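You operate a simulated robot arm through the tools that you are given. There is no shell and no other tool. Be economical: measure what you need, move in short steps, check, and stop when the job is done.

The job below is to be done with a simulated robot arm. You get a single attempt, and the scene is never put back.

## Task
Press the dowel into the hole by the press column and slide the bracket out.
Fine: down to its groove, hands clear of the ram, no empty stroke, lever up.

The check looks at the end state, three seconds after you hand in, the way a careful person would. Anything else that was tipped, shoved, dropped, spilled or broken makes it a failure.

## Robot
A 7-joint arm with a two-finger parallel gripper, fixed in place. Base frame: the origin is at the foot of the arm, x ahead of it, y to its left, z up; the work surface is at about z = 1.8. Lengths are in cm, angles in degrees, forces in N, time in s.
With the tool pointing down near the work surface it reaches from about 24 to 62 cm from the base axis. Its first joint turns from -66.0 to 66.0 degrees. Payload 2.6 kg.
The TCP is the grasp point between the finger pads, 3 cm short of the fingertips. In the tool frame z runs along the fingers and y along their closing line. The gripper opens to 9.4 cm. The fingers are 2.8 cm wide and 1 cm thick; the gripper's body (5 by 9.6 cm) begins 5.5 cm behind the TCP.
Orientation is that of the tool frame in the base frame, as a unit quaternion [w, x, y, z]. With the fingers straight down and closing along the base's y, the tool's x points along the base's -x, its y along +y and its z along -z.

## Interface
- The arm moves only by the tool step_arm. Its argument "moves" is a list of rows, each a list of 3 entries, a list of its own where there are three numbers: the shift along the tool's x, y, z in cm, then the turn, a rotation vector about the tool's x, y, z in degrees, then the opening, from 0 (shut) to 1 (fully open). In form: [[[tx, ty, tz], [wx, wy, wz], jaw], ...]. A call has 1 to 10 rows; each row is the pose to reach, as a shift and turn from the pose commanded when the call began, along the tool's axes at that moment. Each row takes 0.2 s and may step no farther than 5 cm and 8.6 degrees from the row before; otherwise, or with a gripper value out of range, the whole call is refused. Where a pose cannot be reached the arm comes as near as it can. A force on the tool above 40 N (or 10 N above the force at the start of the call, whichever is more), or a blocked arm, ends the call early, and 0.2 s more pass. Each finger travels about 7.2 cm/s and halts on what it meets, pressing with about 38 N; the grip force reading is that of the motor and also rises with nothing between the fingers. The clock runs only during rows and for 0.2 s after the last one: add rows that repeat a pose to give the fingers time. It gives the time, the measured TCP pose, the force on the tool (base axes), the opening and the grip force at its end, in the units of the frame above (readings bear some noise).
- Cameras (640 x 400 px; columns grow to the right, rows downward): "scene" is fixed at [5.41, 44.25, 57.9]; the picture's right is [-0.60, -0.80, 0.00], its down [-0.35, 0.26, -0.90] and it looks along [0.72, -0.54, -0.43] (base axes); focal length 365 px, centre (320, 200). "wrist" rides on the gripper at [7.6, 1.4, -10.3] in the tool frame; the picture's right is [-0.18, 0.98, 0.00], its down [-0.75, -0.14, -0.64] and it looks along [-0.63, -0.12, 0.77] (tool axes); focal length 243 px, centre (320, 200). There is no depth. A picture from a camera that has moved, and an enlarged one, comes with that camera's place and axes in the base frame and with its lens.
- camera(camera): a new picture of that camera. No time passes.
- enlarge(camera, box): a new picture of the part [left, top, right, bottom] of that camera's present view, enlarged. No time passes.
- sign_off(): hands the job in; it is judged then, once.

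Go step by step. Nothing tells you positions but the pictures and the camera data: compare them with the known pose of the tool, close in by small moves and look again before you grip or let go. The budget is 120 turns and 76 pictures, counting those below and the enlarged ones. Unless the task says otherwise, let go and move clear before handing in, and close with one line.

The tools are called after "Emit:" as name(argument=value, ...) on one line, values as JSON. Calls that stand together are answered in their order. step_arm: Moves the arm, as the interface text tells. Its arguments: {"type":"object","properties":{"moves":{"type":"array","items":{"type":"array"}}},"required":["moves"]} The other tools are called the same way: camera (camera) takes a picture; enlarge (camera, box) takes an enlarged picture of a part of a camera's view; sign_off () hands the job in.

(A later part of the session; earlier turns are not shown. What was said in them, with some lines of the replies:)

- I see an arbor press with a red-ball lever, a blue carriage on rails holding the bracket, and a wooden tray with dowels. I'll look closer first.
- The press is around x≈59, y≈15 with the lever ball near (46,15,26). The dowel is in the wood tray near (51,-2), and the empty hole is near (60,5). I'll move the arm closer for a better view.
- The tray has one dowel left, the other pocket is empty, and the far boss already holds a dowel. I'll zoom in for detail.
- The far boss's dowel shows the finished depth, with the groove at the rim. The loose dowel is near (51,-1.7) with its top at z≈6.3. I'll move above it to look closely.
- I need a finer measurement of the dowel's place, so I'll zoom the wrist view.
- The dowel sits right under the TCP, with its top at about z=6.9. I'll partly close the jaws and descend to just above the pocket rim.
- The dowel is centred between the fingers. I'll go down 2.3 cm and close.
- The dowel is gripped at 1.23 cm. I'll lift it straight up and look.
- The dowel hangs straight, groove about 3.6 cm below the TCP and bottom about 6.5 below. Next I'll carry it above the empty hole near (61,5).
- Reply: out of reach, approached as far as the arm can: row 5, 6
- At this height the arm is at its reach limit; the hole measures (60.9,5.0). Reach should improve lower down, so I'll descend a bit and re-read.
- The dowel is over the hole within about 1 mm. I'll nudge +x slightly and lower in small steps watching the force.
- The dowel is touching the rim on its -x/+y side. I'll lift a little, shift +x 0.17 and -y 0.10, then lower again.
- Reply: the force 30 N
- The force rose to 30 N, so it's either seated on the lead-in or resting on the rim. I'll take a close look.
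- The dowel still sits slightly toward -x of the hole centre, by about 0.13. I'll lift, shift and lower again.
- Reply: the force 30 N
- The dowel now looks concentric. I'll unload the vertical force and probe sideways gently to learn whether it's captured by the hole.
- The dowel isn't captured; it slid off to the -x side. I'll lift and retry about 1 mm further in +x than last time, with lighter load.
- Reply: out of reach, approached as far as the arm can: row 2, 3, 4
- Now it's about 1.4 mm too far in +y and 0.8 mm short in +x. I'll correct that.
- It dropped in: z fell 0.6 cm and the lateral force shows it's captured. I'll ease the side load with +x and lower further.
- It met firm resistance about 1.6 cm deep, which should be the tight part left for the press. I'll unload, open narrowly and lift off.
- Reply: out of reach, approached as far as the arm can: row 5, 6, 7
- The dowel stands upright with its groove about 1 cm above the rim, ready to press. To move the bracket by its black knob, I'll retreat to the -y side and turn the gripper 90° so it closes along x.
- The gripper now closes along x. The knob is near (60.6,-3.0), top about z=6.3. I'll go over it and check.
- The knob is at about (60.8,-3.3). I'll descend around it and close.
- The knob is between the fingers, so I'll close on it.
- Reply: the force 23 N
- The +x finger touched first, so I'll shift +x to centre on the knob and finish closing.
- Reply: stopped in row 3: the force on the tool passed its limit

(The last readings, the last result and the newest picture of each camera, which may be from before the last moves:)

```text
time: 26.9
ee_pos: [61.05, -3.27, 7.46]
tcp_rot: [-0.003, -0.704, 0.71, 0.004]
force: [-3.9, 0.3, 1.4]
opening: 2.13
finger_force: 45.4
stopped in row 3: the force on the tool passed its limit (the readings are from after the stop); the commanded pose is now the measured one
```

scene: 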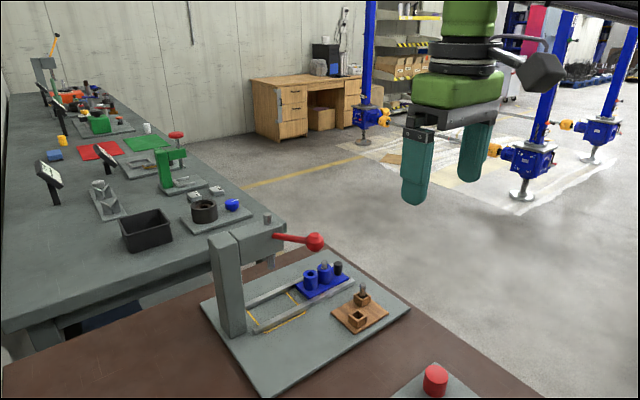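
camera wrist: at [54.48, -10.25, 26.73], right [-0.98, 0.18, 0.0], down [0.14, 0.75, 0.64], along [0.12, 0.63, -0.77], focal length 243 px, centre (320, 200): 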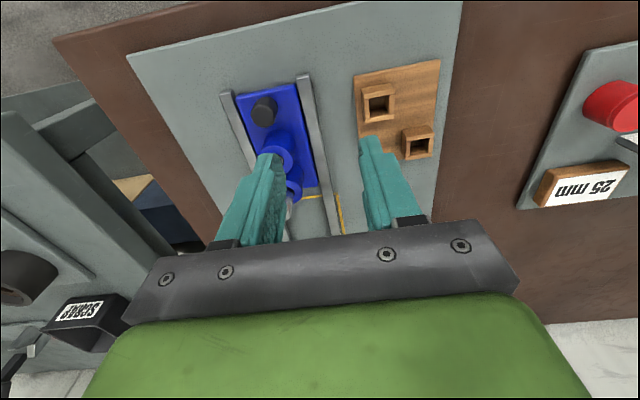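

The knob is gripped. I'll slide the bracket toward the press in small steps.

Emit:
step_arm(moves=[[[-0.5, 0, 0], [0, 0, 0], 0.1], [[-1.2, 0, 0], [0, 0, 0], 0.1], [[-2, 0, 0], [0, 0, 0], 0.1], [[-3, 0, 0], [0, 0, 0], 0.1], [[-3, 0, 0], [0, 0, 0], 0.1]])

Emit:
enlarge(camera="scene", box=[210, 210, 370, 340])

```text
time: 28.1
ee_pos: [60.99, -0.39, 7.66]
tcp_rot: [0.0, -0.705, 0.709, 0.002]
force: [10.7, 0.6, -4.2]
opening: 2.14
finger_force: 45.5
```

```text
3.08 times, centred on (290, 275) of scene
camera zoom: at [5.41, 44.25, 57.9], right [-0.6, -0.8, 0.0], down [-0.35, 0.26, -0.9], along [0.72, -0.54, -0.43], focal length 1124 px, centre (412, -31)
```

zoom: 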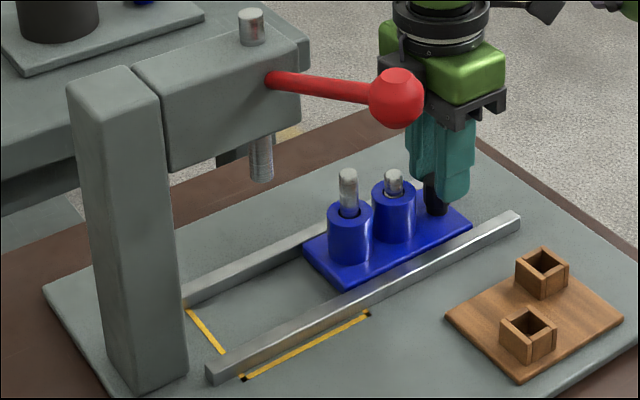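

The bracket follows. The ram is at y≈15.1 and the dowel at about 8, so roughly 7.1 cm remain. I'll do 5.5 now and then check.

Emit:
step_arm(moves=[[[-1, 0, 0], [0, 0, 0], 0.1], [[-2, 0, 0], [0, 0, 0], 0.1], [[-3, 0, 0], [0, 0, 0], 0.1], [[-4, 0, 0], [0, 0, 0], 0.1], [[-5, 0, 0], [0, 0, 0], 0.1], [[-5.5, 0, 0], [0, 0, 0], 0.1], [[-5.5, 0, 0], [0, 0, 0], 0.1]])

Emit:
enlarge(camera="scene", box=[210, 210, 370, 340])

```text
time: 29.7
ee_pos: [61.13, 5.29, 7.54]
tcp_rot: [-0.004, -0.704, 0.71, 0.007]
force: [-32.4, -0.7, 12.6]
opening: 2.17
finger_force: 44.9
```

```text
3.08 times, centred on (290, 275) of scene
camera zoom: at [5.4, 44.25, 57.9], right [-0.6, -0.8, 0.0], down [-0.35, 0.26, -0.9], along [0.72, -0.54, -0.43], focal length 1124 px, centre (412, -31)
```

zoom: 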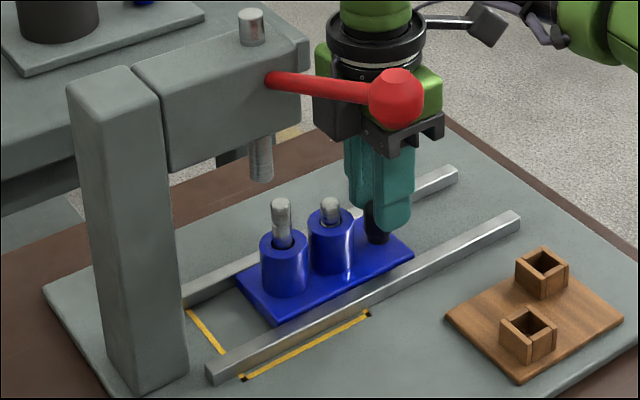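

The yellow frame is the ram's danger zone, centred near y≈15.5. The dowel needs about 1.4 cm more, and I'll also relieve the side load that built up against the rail.

Emit:
step_arm(moves=[[[0, 0.3, 0], [0, 0, 0], 0.1], [[-0.7, 0.3, 0], [0, 0, 0], 0.1], [[-1.35, 0.3, 0], [0, 0, 0], 0.1], [[-1.35, 0.3, 0], [0, 0, 0], 0.1]])

Emit:
enlarge(camera="scene", box=[240, 220, 320, 300])

Emit:
camera(camera="wrist")

```text
time: 30.7
ee_pos: [61.01, 6.36, 7.58]
tcp_rot: [-0.001, -0.706, 0.708, -0.002]
force: [42.1, 2.1, -16.1]
opening: 2.14
finger_force: 44.5
```

```text
5.00 times, centred on (280, 260) of scene
camera zoom: at [5.42, 44.25, 57.9], right [-0.6, -0.8, 0.0], down [-0.35, 0.26, -0.9], along [0.72, -0.54, -0.43], focal length 1826 px, centre (520, -100)
```

zoom: 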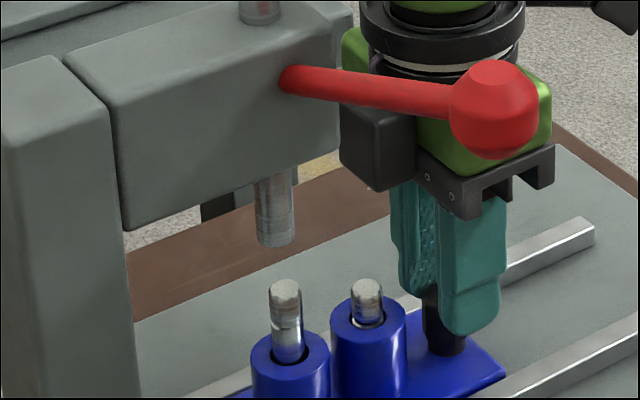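

```text
28 pictures are left
camera wrist: at [59.52, -1.19, 17.87], right [-0.98, 0.19, 0.0], down [0.14, 0.76, 0.64], along [0.12, 0.63, -0.77], focal length 243 px, centre (320, 200)
```

wrist: 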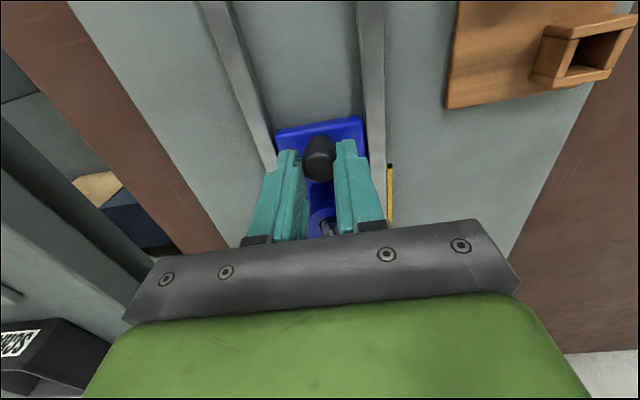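

About 0.3 cm remains, and friction from the side load held it back. I'll ease the side load and finish.

Emit:
step_arm(moves=[[[0, -0.17, 0], [0, 0, 0], 0.1], [[-0.06, -0.17, 0], [0, 0, 0], 0.1], [[-0.06, -0.17, 0], [0, 0, 0], 0.1]])

Emit:
enlarge(camera="scene", box=[250, 245, 300, 295])

```text
time: 31.5
ee_pos: [61.0, 6.55, 7.59]
tcp_rot: [-0.003, -0.705, 0.709, 0.001]
force: [14.9, 0.6, -5.0]
opening: 2.14
finger_force: 45.0
```

```text
8.00 times, centred on (275, 270) of scene
camera zoom: at [5.41, 44.25, 57.9], right [-0.6, -0.8, 0.0], down [-0.35, 0.26, -0.9], along [0.72, -0.54, -0.43], focal length 2921 px, centre (680, -360)
```

zoom: 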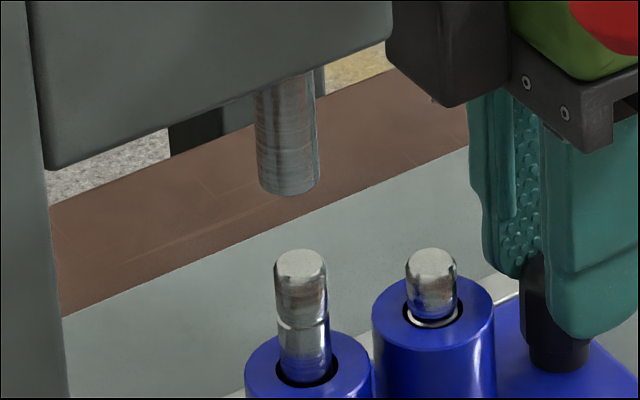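

Measured against the ram axis, 0.25 cm still remains.

Emit:
step_arm(moves=[[[-0.15, -0.08, 0], [0, 0, 0], 0.1], [[-0.28, -0.08, 0], [0, 0, 0], 0.1], [[-0.28, -0.08, 0], [0, 0, 0], 0.1]])

Emit:
enlarge(camera="scene", box=[250, 245, 300, 295])

```text
time: 32.3
ee_pos: [60.96, 6.79, 7.6]
tcp_rot: [-0.003, -0.704, 0.71, 0.004]
force: [-2.3, -3.8, 0.2]
opening: 2.17
finger_force: 45.1
```

```text
8.00 times, centred on (275, 270) of scene
camera zoom: at [5.41, 44.25, 57.9], right [-0.6, -0.8, 0.0], down [-0.35, 0.26, -0.9], along [0.72, -0.54, -0.43], focal length 2921 px, centre (680, -360)
```

zoom: 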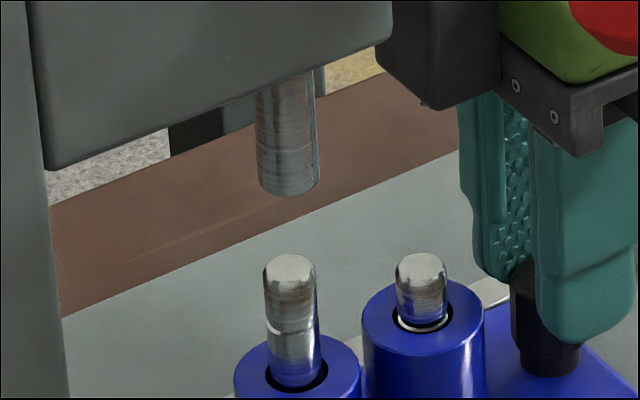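

The dowel is aligned under the ram to about 1 mm. I'll release the knob, lift off it, then back away in -y.

Emit:
step_arm(moves=[[[0, 0, 0], [0, 0, 0], 0.3], [[0, 0, 0], [0, 0, 0], 0.45], [[0, 0, 0], [0, 0, 0], 0.45], [[0, 0, -1.5], [0, 0, 0], 0.45], [[0, 0, -3.5], [0, 0, 0], 0.45], [[2.5, 0, -4], [0, 0, 0], 0.45], [[5, 1.5, -5], [0, 0, 0], 0.45], [[7, 4, -7], [0, 0, 0], 0.45], [[8, 7, -9], [0, 0, 0], 0.45], [[8, 10, -11], [0, 0, 0], 0.45]])

Emit:
enlarge(camera="scene", box=[210, 210, 370, 340])

```text
time: 34.5
ee_pos: [51.08, -1.1, 18.66]
tcp_rot: [-0.002, -0.705, 0.709, 0.004]
force: [0.4, 0.0, 0.3]
opening: 4.22
finger_force: 0.0
```

```text
3.08 times, centred on (290, 275) of scene
camera zoom: at [5.41, 44.25, 57.9], right [-0.6, -0.8, 0.0], down [-0.35, 0.26, -0.9], along [0.72, -0.54, -0.43], focal length 1124 px, centre (412, -31)
```

zoom: 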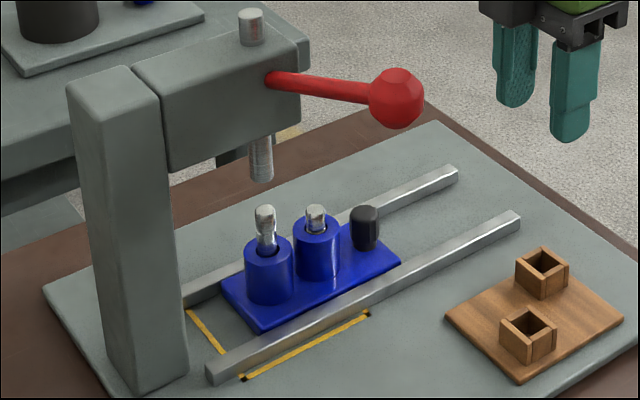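

The bracket stays put. Now the lever ball, near (45.8,15.2,26.2). I'll rise, turn the gripper back so it closes along y, and approach from above.

Emit:
step_arm(moves=[[[0, 0.5, -4], [0, 0, 8], 0.5], [[0, 1, -8], [0, 0, 16], 0.6], [[0, 2, -12], [0, 0, 24], 0.6], [[0, 3, -14.5], [0, 0, 32], 0.6], [[-2, 4, -14.5], [0, 0, 40], 0.6], [[-4, 5, -14.5], [0, 0, 48], 0.6], [[-6, 5, -14.5], [0, 0, 56], 0.6], [[-8, 5, -14.5], [0, 0, 64], 0.6], [[-9, 5, -14.5], [0, 0, 72], 0.6], [[-9, 5, -14.5], [0, 0, 80], 0.6]])

Emit:
step_arm(moves=[[[0, 0, 0], [0, 0, 5], 0.6], [[0, 0, 0], [0, 0, 9.6], 0.6], [[0, 0, 0], [0, 0, 9.6], 0.6]])

Emit:
camera(camera="wrist")

```text
time: 36.7
ee_pos: [46.31, 7.84, 33.1]
tcp_rot: [-0.004, -0.083, 0.997, 0.001]
force: [-0.4, 0.4, 0.6]
opening: 5.65
finger_force: 0.1
```

```text
time: 37.5
ee_pos: [46.29, 7.76, 33.04]
tcp_rot: [-0.005, 0.001, 1.0, 0.001]
force: [0.5, 0.0, -0.6]
opening: 5.65
finger_force: 0.0
```

```text
24 pictures are left
camera wrist: at [38.75, 9.34, 43.51], right [0.18, 0.98, 0.0], down [0.76, -0.14, 0.64], along [0.62, -0.12, -0.77], focal length 243 px, centre (320, 200)
```

wrist: 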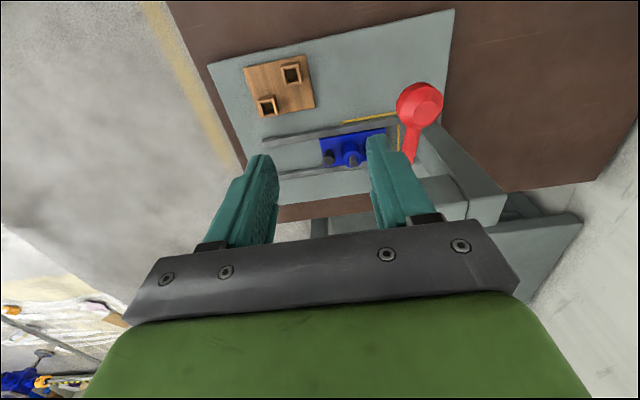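

The ball is confirmed at (45.7,15.2,26.2). I'll move directly over it and look before descending.

Emit:
step_arm(moves=[[[0.3, 3.7, 0], [0, 0, 0], 0.6], [[0.55, 7.4, 0], [0, 0, 0], 0.6], [[0.55, 7.4, 1], [0, 0, 0], 0.6], [[0.55, 7.4, 1], [0, 0, 0], 0.6]])

Emit:
enlarge(camera="wrist", box=[220, 60, 420, 220])

```text
time: 38.5
ee_pos: [45.62, 15.24, 32.21]
tcp_rot: [-0.004, 0.0, 1.0, 0.001]
force: [-0.1, -0.2, -0.6]
opening: 5.64
finger_force: 0.1
```

```text
2.50 times, centred on (320, 140) of wrist
camera zoom: at [38.12, 16.69, 42.57], right [0.18, 0.98, 0.0], down [0.76, -0.14, 0.64], along [0.62, -0.12, -0.77], focal length 606 px, centre (320, 350)
```

zoom: 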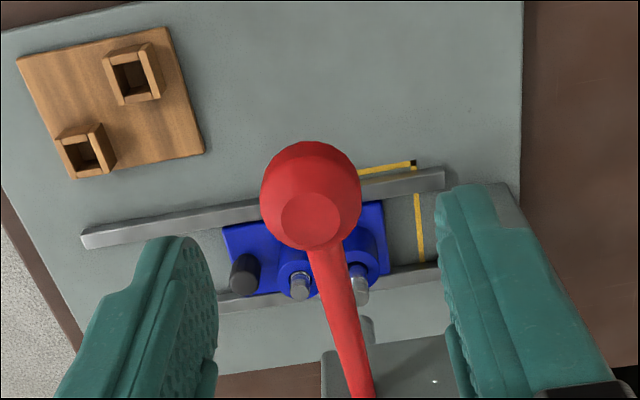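

The ball is centred, about 2.8 cm in diameter. I'll descend and grip it.

Emit:
step_arm(moves=[[[0, -0.22, 2], [0, 0, 0], 0.6], [[0, -0.22, 4], [0, 0, 0], 0.6], [[0, -0.22, 5.4], [0, 0, 0], 0.5], [[0, -0.22, 5.4], [0, 0, 0], 0.35], [[0, -0.22, 5.4], [0, 0, 0], 0.28], [[0, -0.22, 5.4], [0, 0, 0], 0.22], [[0, -0.22, 5.4], [0, 0, 0], 0.22]])

Emit:
enlarge(camera="wrist", box=[220, 60, 420, 220])

```text
time: 40.1
ee_pos: [45.96, 15.14, 26.9]
tcp_rot: [-0.004, 0.002, 1.0, -0.001]
force: [-5.7, -16.8, -0.2]
opening: 2.85
finger_force: 45.3
```

```text
2.50 times, centred on (320, 140) of wrist
camera zoom: at [38.31, 16.49, 37.12], right [0.19, 0.98, 0.0], down [0.76, -0.14, 0.64], along [0.62, -0.12, -0.77], focal length 606 px, centre (320, 350)
```

zoom: 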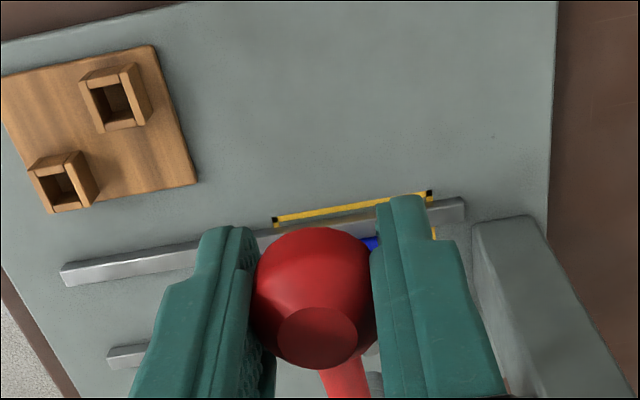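

The ball is gripped and the bracket is under the ram. I'll bring the lever down along its arc in short steps, watching the force.

Emit:
step_arm(moves=[[[0.33, 0, 0.93], [0, 0, 0], 0.22], [[0.6, 0, 1.88], [0, 0, 0], 0.22], [[0.81, 0, 2.85], [0, 0, 0], 0.22], [[0.96, 0, 3.83], [0, 0, 0], 0.22], [[1.05, 0, 4.81], [0, 0, 0], 0.22], [[1.08, 0, 5.8], [0, 0, 0], 0.22], [[1.08, 0, 5.8], [0, 0, 0], 0.22]])

Emit:
enlarge(camera="scene", box=[210, 210, 370, 340])

```text
time: 41.7
ee_pos: [44.45, 15.0, 21.11]
tcp_rot: [-0.003, 0.0, 1.0, -0.001]
force: [9.4, -13.7, 11.5]
opening: 2.8
finger_force: 45.0
```

```text
3.08 times, centred on (290, 275) of scene
camera zoom: at [5.4, 44.24, 57.9], right [-0.6, -0.8, 0.0], down [-0.35, 0.26, -0.9], along [0.72, -0.54, -0.43], focal length 1124 px, centre (412, -31)
```

zoom: 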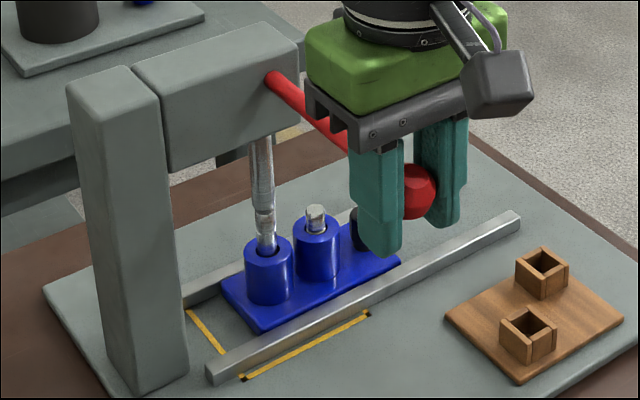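

The ram tip is right on the dowel, well aligned. I'll press on in small steps.

Emit:
step_arm(moves=[[[-0.1, 0, 0.5], [0, 0, 0], 0.22], [[-0.15, 0, 1], [0, 0, 0], 0.22], [[-0.2, 0, 1.5], [0, 0, 0], 0.22], [[-0.2, 0, 1.5], [0, 0, 0], 0.22]])

Emit:
enlarge(camera="scene", box=[250, 245, 300, 295])

```text
time: 42.7
ee_pos: [44.6, 14.96, 19.56]
tcp_rot: [-0.005, 0.0, 1.0, 0.0]
force: [-10.8, -17.6, 15.7]
opening: 2.81
finger_force: 45.2
```

```text
8.00 times, centred on (275, 270) of scene
camera zoom: at [5.4, 44.24, 57.91], right [-0.6, -0.8, 0.0], down [-0.35, 0.26, -0.9], along [0.72, -0.54, -0.43], focal length 2921 px, centre (680, -360)
```

zoom: 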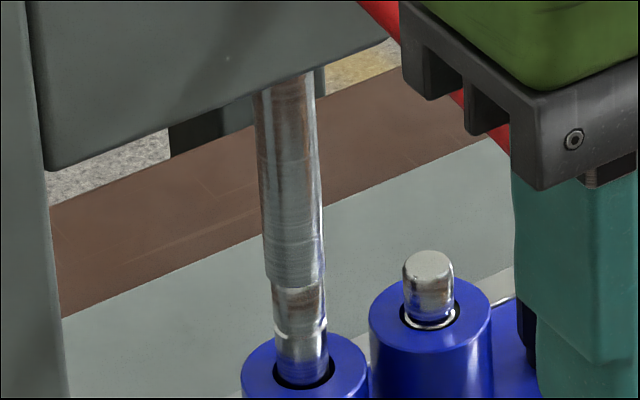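

The ram is on the dowel top and the groove is still about 1.5 cm above the rim. I'll keep pressing.

Emit:
step_arm(moves=[[[0.15, 0, 0.5], [0, 0, 0], 0.22], [[0.1, 0, 1], [0, 0, 0], 0.22], [[0.05, 0, 1.5], [0, 0, 0], 0.22], [[0.05, 0, 1.5], [0, 0, 0], 0.22]])

Emit:
enlarge(camera="scene", box=[250, 245, 300, 295])

```text
time: 43.7
ee_pos: [44.87, 14.97, 18.11]
tcp_rot: [0.0, -0.001, 1.0, 0.001]
force: [14.9, -8.8, 18.2]
opening: 2.82
finger_force: 45.4
```

```text
8.00 times, centred on (275, 270) of scene
camera zoom: at [5.4, 44.24, 57.9], right [-0.6, -0.8, 0.0], down [-0.35, 0.26, -0.9], along [0.72, -0.54, -0.43], focal length 2921 px, centre (680, -360)
```

zoom: 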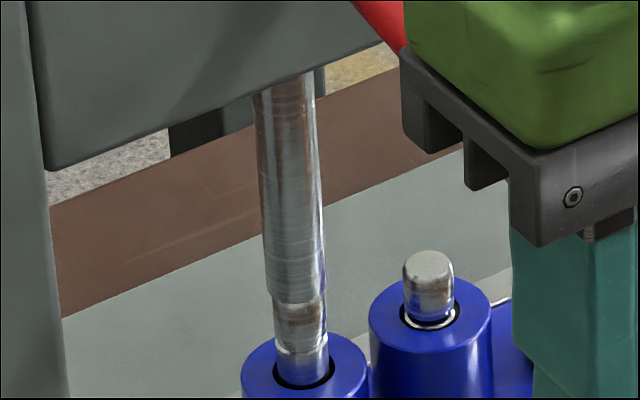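

The groove is going down, about 0.6 cm per 1.45 cm of ball travel. Continuing.

Emit:
step_arm(moves=[[[-0.25, 0, 0.5], [0, 0, 0], 0.22], [[-0.4, 0, 1], [0, 0, 0], 0.22], [[-0.55, 0, 1.6], [0, 0, 0], 0.22], [[-0.55, 0, 1.6], [0, 0, 0], 0.22]])

Emit:
enlarge(camera="scene", box=[255, 255, 305, 305])

```text
time: 44.7
ee_pos: [45.25, 15.05, 16.43]
tcp_rot: [-0.004, 0.0, 1.0, -0.001]
force: [0.6, -12.8, 18.0]
opening: 2.82
finger_force: 45.0
```

```text
8.00 times, centred on (280, 280) of scene
camera zoom: at [5.4, 44.24, 57.9], right [-0.6, -0.8, 0.0], down [-0.35, 0.26, -0.9], along [0.72, -0.54, -0.43], focal length 2921 px, centre (640, -440)
```

zoom: 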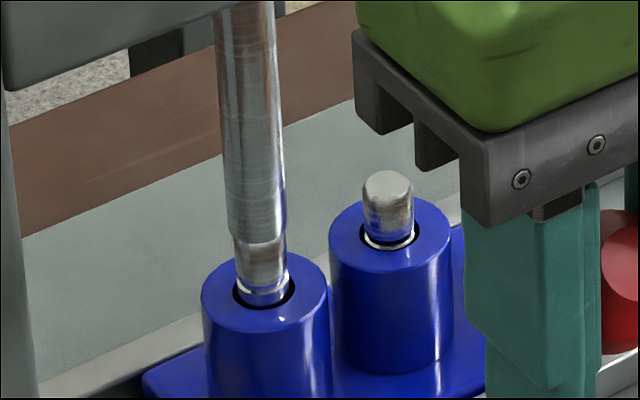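

Nearly there: the groove is about 0.4 cm above the rim compared with the reference dowel. I'll go with a smaller step.

Emit:
step_arm(moves=[[[-0.1, 0, 0.3], [0, 0, 0], 0.22], [[-0.2, 0, 0.65], [0, 0, 0], 0.22], [[-0.2, 0, 0.65], [0, 0, 0], 0.22]])

Emit:
enlarge(camera="scene", box=[275, 270, 315, 300])

```text
time: 45.5
ee_pos: [45.32, 15.01, 15.7]
tcp_rot: [-0.003, 0.0, 1.0, 0.0]
force: [-1.8, -13.7, 17.5]
opening: 2.84
finger_force: 44.9
```

```text
13.33 times, centred on (295, 285) of scene
camera zoom: at [5.4, 44.24, 57.9], right [-0.6, -0.8, 0.0], down [-0.35, 0.26, -0.9], along [0.72, -0.54, -0.43], focal length 4869 px, centre (653, -933)
```

zoom: 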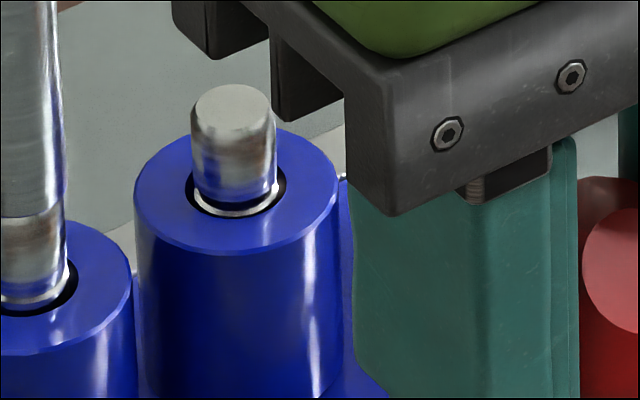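

Emit:
enlarge(camera="scene", box=[266, 270, 306, 300])

```text
13.33 times, centred on (286, 285) of scene
camera zoom: at [5.4, 44.24, 57.9], right [-0.6, -0.8, 0.0], down [-0.35, 0.26, -0.9], along [0.72, -0.54, -0.43], focal length 4869 px, centre (773, -933)
```

zoom: 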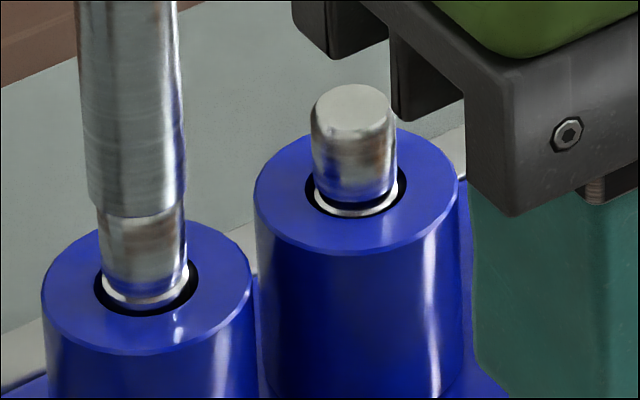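

About 0.2 cm remains by comparison with the reference, so I'll take one more small step.

Emit:
step_arm(moves=[[[-0.08, 0, 0.2], [0, 0, 0], 0.22], [[-0.15, 0, 0.42], [0, 0, 0], 0.22], [[-0.15, 0, 0.42], [0, 0, 0], 0.22]])

Emit:
enlarge(camera="scene", box=[266, 270, 306, 300])

```text
time: 46.3
ee_pos: [45.58, 14.93, 15.29]
tcp_rot: [-0.004, 0.0, 1.0, 0.0]
force: [-5.0, -16.6, 16.0]
opening: 2.81
finger_force: 45.6
```

```text
13.33 times, centred on (286, 285) of scene
camera zoom: at [5.4, 44.24, 57.9], right [-0.6, -0.8, 0.0], down [-0.35, 0.26, -0.9], along [0.72, -0.54, -0.43], focal length 4869 px, centre (773, -933)
```

zoom: 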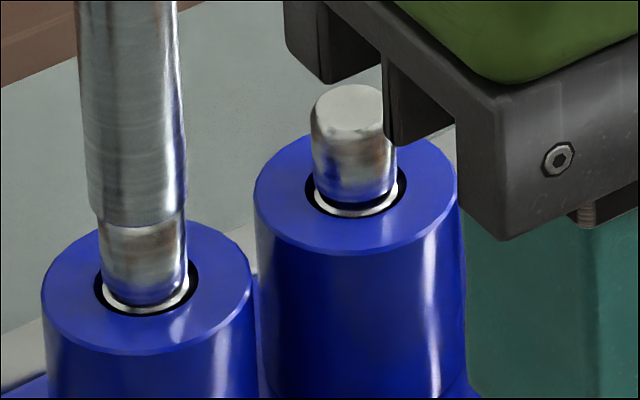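

The groove ring now sits at the rim just like the reference dowel. I'll bring the lever back up along the arc.

Emit:
step_arm(moves=[[[0.25, 0, -0.9], [0, 0, 0], 0.22], [[0.45, 0, -1.8], [0, 0, 0], 0.22], [[0.7, 0, -3.4], [0, 0, 0], 0.22], [[0.8, 0, -5], [0, 0, 0], 0.22], [[0.75, 0, -6.7], [0, 0, 0], 0.22], [[0.5, 0, -8.4], [0, 0, 0], 0.22], [[0.1, 0, -9.9], [0, 0, 0], 0.22], [[-0.35, 0, -11.3], [0, 0, 0], 0.22], [[-0.35, 0, -11.5], [0, 0, 0], 0.22]])

Emit:
enlarge(camera="scene", box=[210, 210, 370, 340])

```text
time: 48.3
ee_pos: [45.85, 14.94, 26.24]
tcp_rot: [-0.011, -0.001, 1.0, -0.003]
force: [-2.1, 0.0, -3.5]
opening: 2.83
finger_force: 45.3
stopped in row 9: the force on the tool passed its limit (the readings are from after the stop); the commanded pose is now the measured one
```

```text
3.08 times, centred on (290, 275) of scene
camera zoom: at [5.41, 44.25, 57.9], right [-0.6, -0.8, 0.0], down [-0.35, 0.26, -0.9], along [0.72, -0.54, -0.43], focal length 1124 px, centre (412, -31)
```

zoom: 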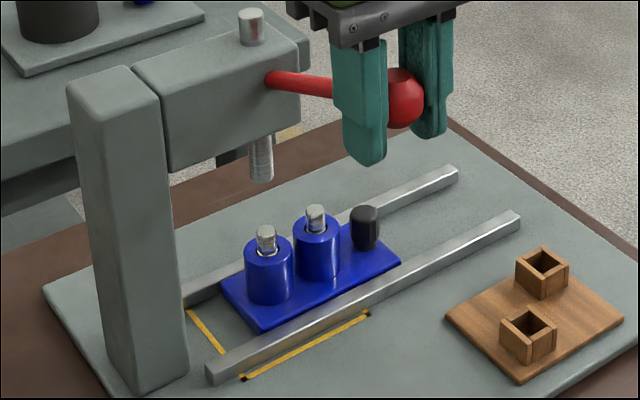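

Lever and ram are back at the top, and both dowels stand at equal height. I'll release the ball and rise clear.

Emit:
step_arm(moves=[[[0, 0, 0], [0, 0, 0], 0.4], [[0, 0, 0], [0, 0, 0], 0.6], [[0, 0, 0], [0, 0, 0], 0.6], [[0, 0, -2], [0, 0, 0], 0.6], [[0, 0, -4.5], [0, -1.3, 0], 0.6], [[0, 0, -7], [0, -1.3, 0], 0.6], [[0, -4, -7], [0, -1.3, 0], 0.6], [[0, -8, -7], [0, -1.3, 0], 0.6]])

Emit:
enlarge(camera="scene", box=[210, 210, 370, 340])

```text
time: 50.1
ee_pos: [46.01, 7.11, 33.43]
tcp_rot: [0.0, -0.001, 1.0, -0.003]
force: [-0.2, 0.4, 0.2]
opening: 5.63
finger_force: 0.1
```

```text
3.08 times, centred on (290, 275) of scene
camera zoom: at [5.41, 44.25, 57.9], right [-0.6, -0.8, 0.0], down [-0.35, 0.26, -0.9], along [0.72, -0.54, -0.43], focal length 1124 px, centre (412, -31)
```

zoom: 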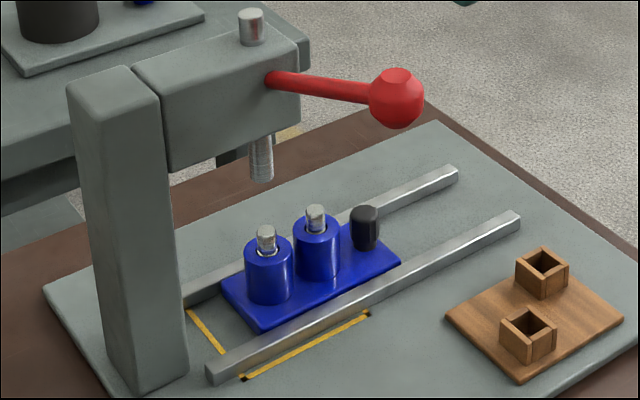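

The lever stays up. I'll go back to the knob, turning the gripper 90° again and coming in from the -y side.

Emit:
step_arm(moves=[[[0, -3, 0], [0, 0, -8], 0.45], [[-1, -6, 2], [0, 0, -16], 0.45], [[-2, -8, 5], [0, 0, -24], 0.45], [[-3, -8.1, 8], [0, 0, -32], 0.45], [[-4, -8.1, 11], [0, 0, -40], 0.45], [[-5, -8.1, 14], [0, 0, -48], 0.45], [[-5, -8.1, 14.7], [0, 0, -56], 0.45], [[-5, -8.1, 14.7], [0, 0, -64], 0.45], [[-5, -8.1, 14.7], [0, 0, -72], 0.45], [[-5, -8.1, 14.7], [0, 0, -80], 0.45]])

Emit:
step_arm(moves=[[[0, 0, 0], [0, 0, -5], 0.45], [[0, 0, 0], [0, 0, -10], 0.45], [[0, 0, 0], [0, 0, -10], 0.45]])

```text
time: 52.3
ee_pos: [51.1, -1.16, 18.59]
tcp_rot: [-0.002, -0.644, 0.765, -0.002]
force: [0.3, 1.2, -0.4]
opening: 4.21
finger_force: 0.2
```

```text
time: 53.1
ee_pos: [50.96, -1.17, 18.55]
tcp_rot: [0.001, 0.708, -0.706, 0.003]
force: [0.6, -0.1, 0.1]
opening: 4.23
finger_force: 0.1
```

Emit:
step_arm(moves=[[[0, -3, 2], [0, 0, 0], 0.45], [[-0.95, -6, 4], [0, 0, 0], 0.45], [[-2.95, -8.5, 6], [0, 0, 0], 0.45], [[-5.45, -9.9, 7], [0, 0, 0], 0.45], [[-7.6, -9.95, 7.25], [0, 0, 0], 0.45], [[-7.6, -9.95, 7.25], [0, 0, 0], 0.45]])

Emit:
enlarge(camera="wrist", box=[220, 60, 420, 220])

```text
time: 54.5
ee_pos: [61.14, 6.34, 11.26]
tcp_rot: [0.001, 0.708, -0.707, 0.002]
force: [0.0, 0.4, 0.6]
opening: 4.25
finger_force: 0.1
```

```text
2.50 times, centred on (320, 140) of wrist
camera zoom: at [59.66, -1.16, 21.58], right [-0.98, 0.18, 0.0], down [0.14, 0.76, 0.64], along [0.12, 0.63, -0.77], focal length 606 px, centre (320, 350)
```

zoom: 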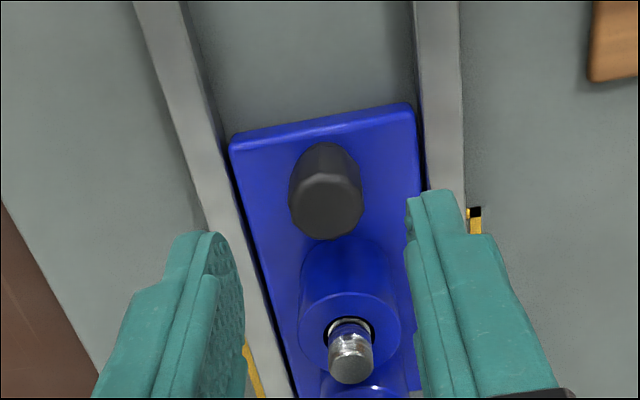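

The knob is at about (60.95,6.5). I'll descend and grip it.

Emit:
step_arm(moves=[[[-0.15, 0.17, 0.5], [0, 0, 0], 0.45], [[-0.15, 0.17, 2], [0, 0, 0], 0.45], [[-0.15, 0.17, 3.65], [0, 0, 0], 0.45], [[-0.15, 0.17, 3.65], [0, 0, 0], 0.35], [[-0.15, 0.17, 3.65], [0, 0, 0], 0.25], [[-0.15, 0.17, 3.65], [0, 0, 0], 0.18], [[-0.15, 0.17, 3.65], [0, 0, 0], 0.12]])

```text
time: 56.1
ee_pos: [60.87, 6.49, 7.78]
tcp_rot: [0.0, 0.708, -0.706, 0.003]
force: [21.8, 2.4, -7.6]
opening: 2.38
finger_force: 11.0
```

Emit:
step_arm(moves=[[[0, -0.15, 0], [0, 0, 0], 0.12], [[0, -0.3, 0], [0, 0, 0], 0.12], [[0, -0.3, 0], [0, 0, 0], 0.12]])

```text
time: 56.9
ee_pos: [60.91, 6.61, 7.72]
tcp_rot: [-0.003, -0.707, 0.707, -0.001]
force: [-12.3, -3.0, 4.4]
opening: 2.15
finger_force: 44.7
```

The knob is gripped. I'll slide the bracket back out in -y.

Emit:
step_arm(moves=[[[0.5, 0.1, 0], [0, 0, 0], 0.12], [[1.3, 0.1, 0], [0, 0, 0], 0.12], [[2.2, 0.1, 0], [0, 0, 0], 0.12], [[3.2, 0.1, 0], [0, 0, 0], 0.12], [[4.2, 0.1, 0], [0, 0, 0], 0.12], [[5, 0.1, 0], [0, 0, 0], 0.12], [[5, 0.1, 0], [0, 0, 0], 0.12]])

```text
time: 58.5
ee_pos: [60.94, 1.55, 7.67]
tcp_rot: [0.001, 0.708, -0.707, 0.003]
force: [12.6, 1.4, -5.8]
opening: 2.14
finger_force: 44.4
```

Emit:
step_arm(moves=[[[0.5, -0.08, 0], [0, 0, 0], 0.12], [[1.3, -0.08, 0], [0, 0, 0], 0.12], [[2.2, -0.08, 0], [0, 0, 0], 0.12], [[3.2, -0.08, 0], [0, 0, 0], 0.12], [[4.1, -0.08, 0], [0, 0, 0], 0.12], [[4.8, -0.08, 0], [0, 0, 0], 0.12], [[4.8, -0.08, 0], [0, 0, 0], 0.12]])

Emit:
enlarge(camera="scene", box=[210, 210, 370, 340])

```text
time: 60.1
ee_pos: [60.97, -3.35, 7.84]
tcp_rot: [-0.002, -0.706, 0.708, -0.001]
force: [-25.0, -3.3, 6.0]
opening: 2.15
finger_force: 44.9
```

```text
3.08 times, centred on (290, 275) of scene
camera zoom: at [5.4, 44.25, 57.9], right [-0.6, -0.8, 0.0], down [-0.35, 0.26, -0.9], along [0.72, -0.54, -0.43], focal length 1124 px, centre (412, -31)
```

zoom: 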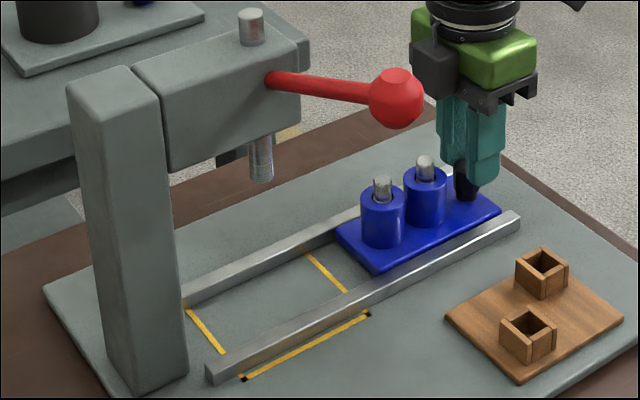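

The bracket is back out, clear of the yellow zone. I'll relieve the side load, open, and lift clear.

Emit:
step_arm(moves=[[[0, 0.15, 0], [0, 0, 0], 0.12], [[0, 0.15, 0], [0, 0, 0], 0.3], [[0, 0.15, 0], [0, 0, 0], 0.45], [[0, 0.15, 0], [0, 0, 0], 0.45], [[0, 0.15, -1.5], [0, 0, 0], 0.45], [[0, 0.15, -4], [0, 0, 0], 0.45], [[1, 3, -7], [0, 0, 0], 0.45], [[2, 6, -10], [0, 0, 0], 0.45], [[2, 9, -13], [0, 0, 0], 0.45], [[2, 9, -15], [0, 0, 0], 0.45]])

Emit:
enlarge(camera="scene", box=[310, 250, 350, 290])

Emit:
camera(camera="scene")

```text
time: 62.3
ee_pos: [52.09, -5.29, 22.87]
tcp_rot: [0.0, 0.708, -0.706, 0.002]
force: [0.2, 0.1, 0.6]
opening: 4.22
finger_force: 0.0
```

```text
10.00 times, centred on (330, 270) of scene
camera zoom: at [5.41, 44.25, 57.9], right [-0.6, -0.8, 0.0], down [-0.35, 0.26, -0.9], along [0.72, -0.54, -0.43], focal length 3651 px, centre (220, -500)
```

zoom: 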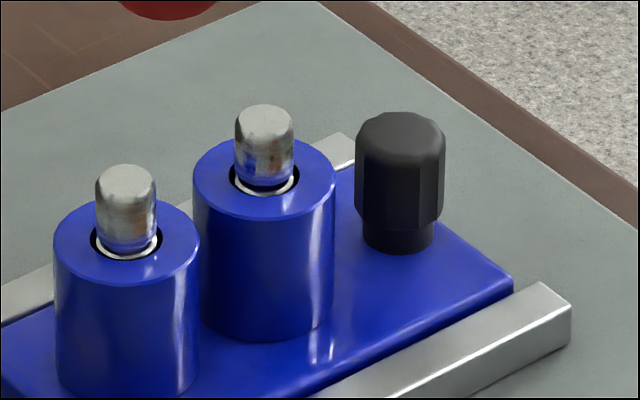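

```text
9 pictures are left
```

scene: 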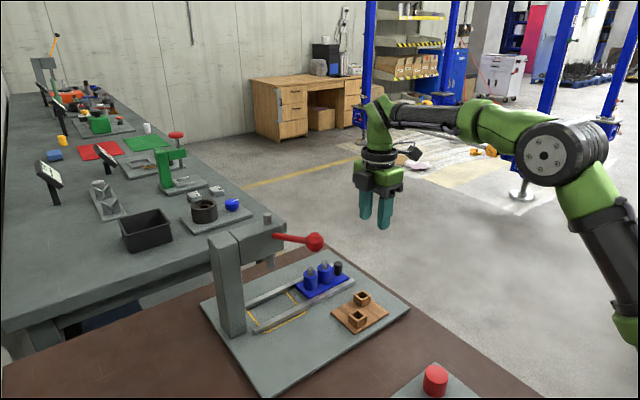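

The dowel is pressed down to its groove, level with the one already in the bracket. The bracket is slid out clear of the ram, the lever is up, and the hand is clear, so I'm handing in.

Emit:
sign_off()

```text
The job is handed in.
```

The dowel is pressed to its groove in the hole nearest the press column, in a single loaded stroke. The lever is up, the bracket is slid out, and nothing else was disturbed.
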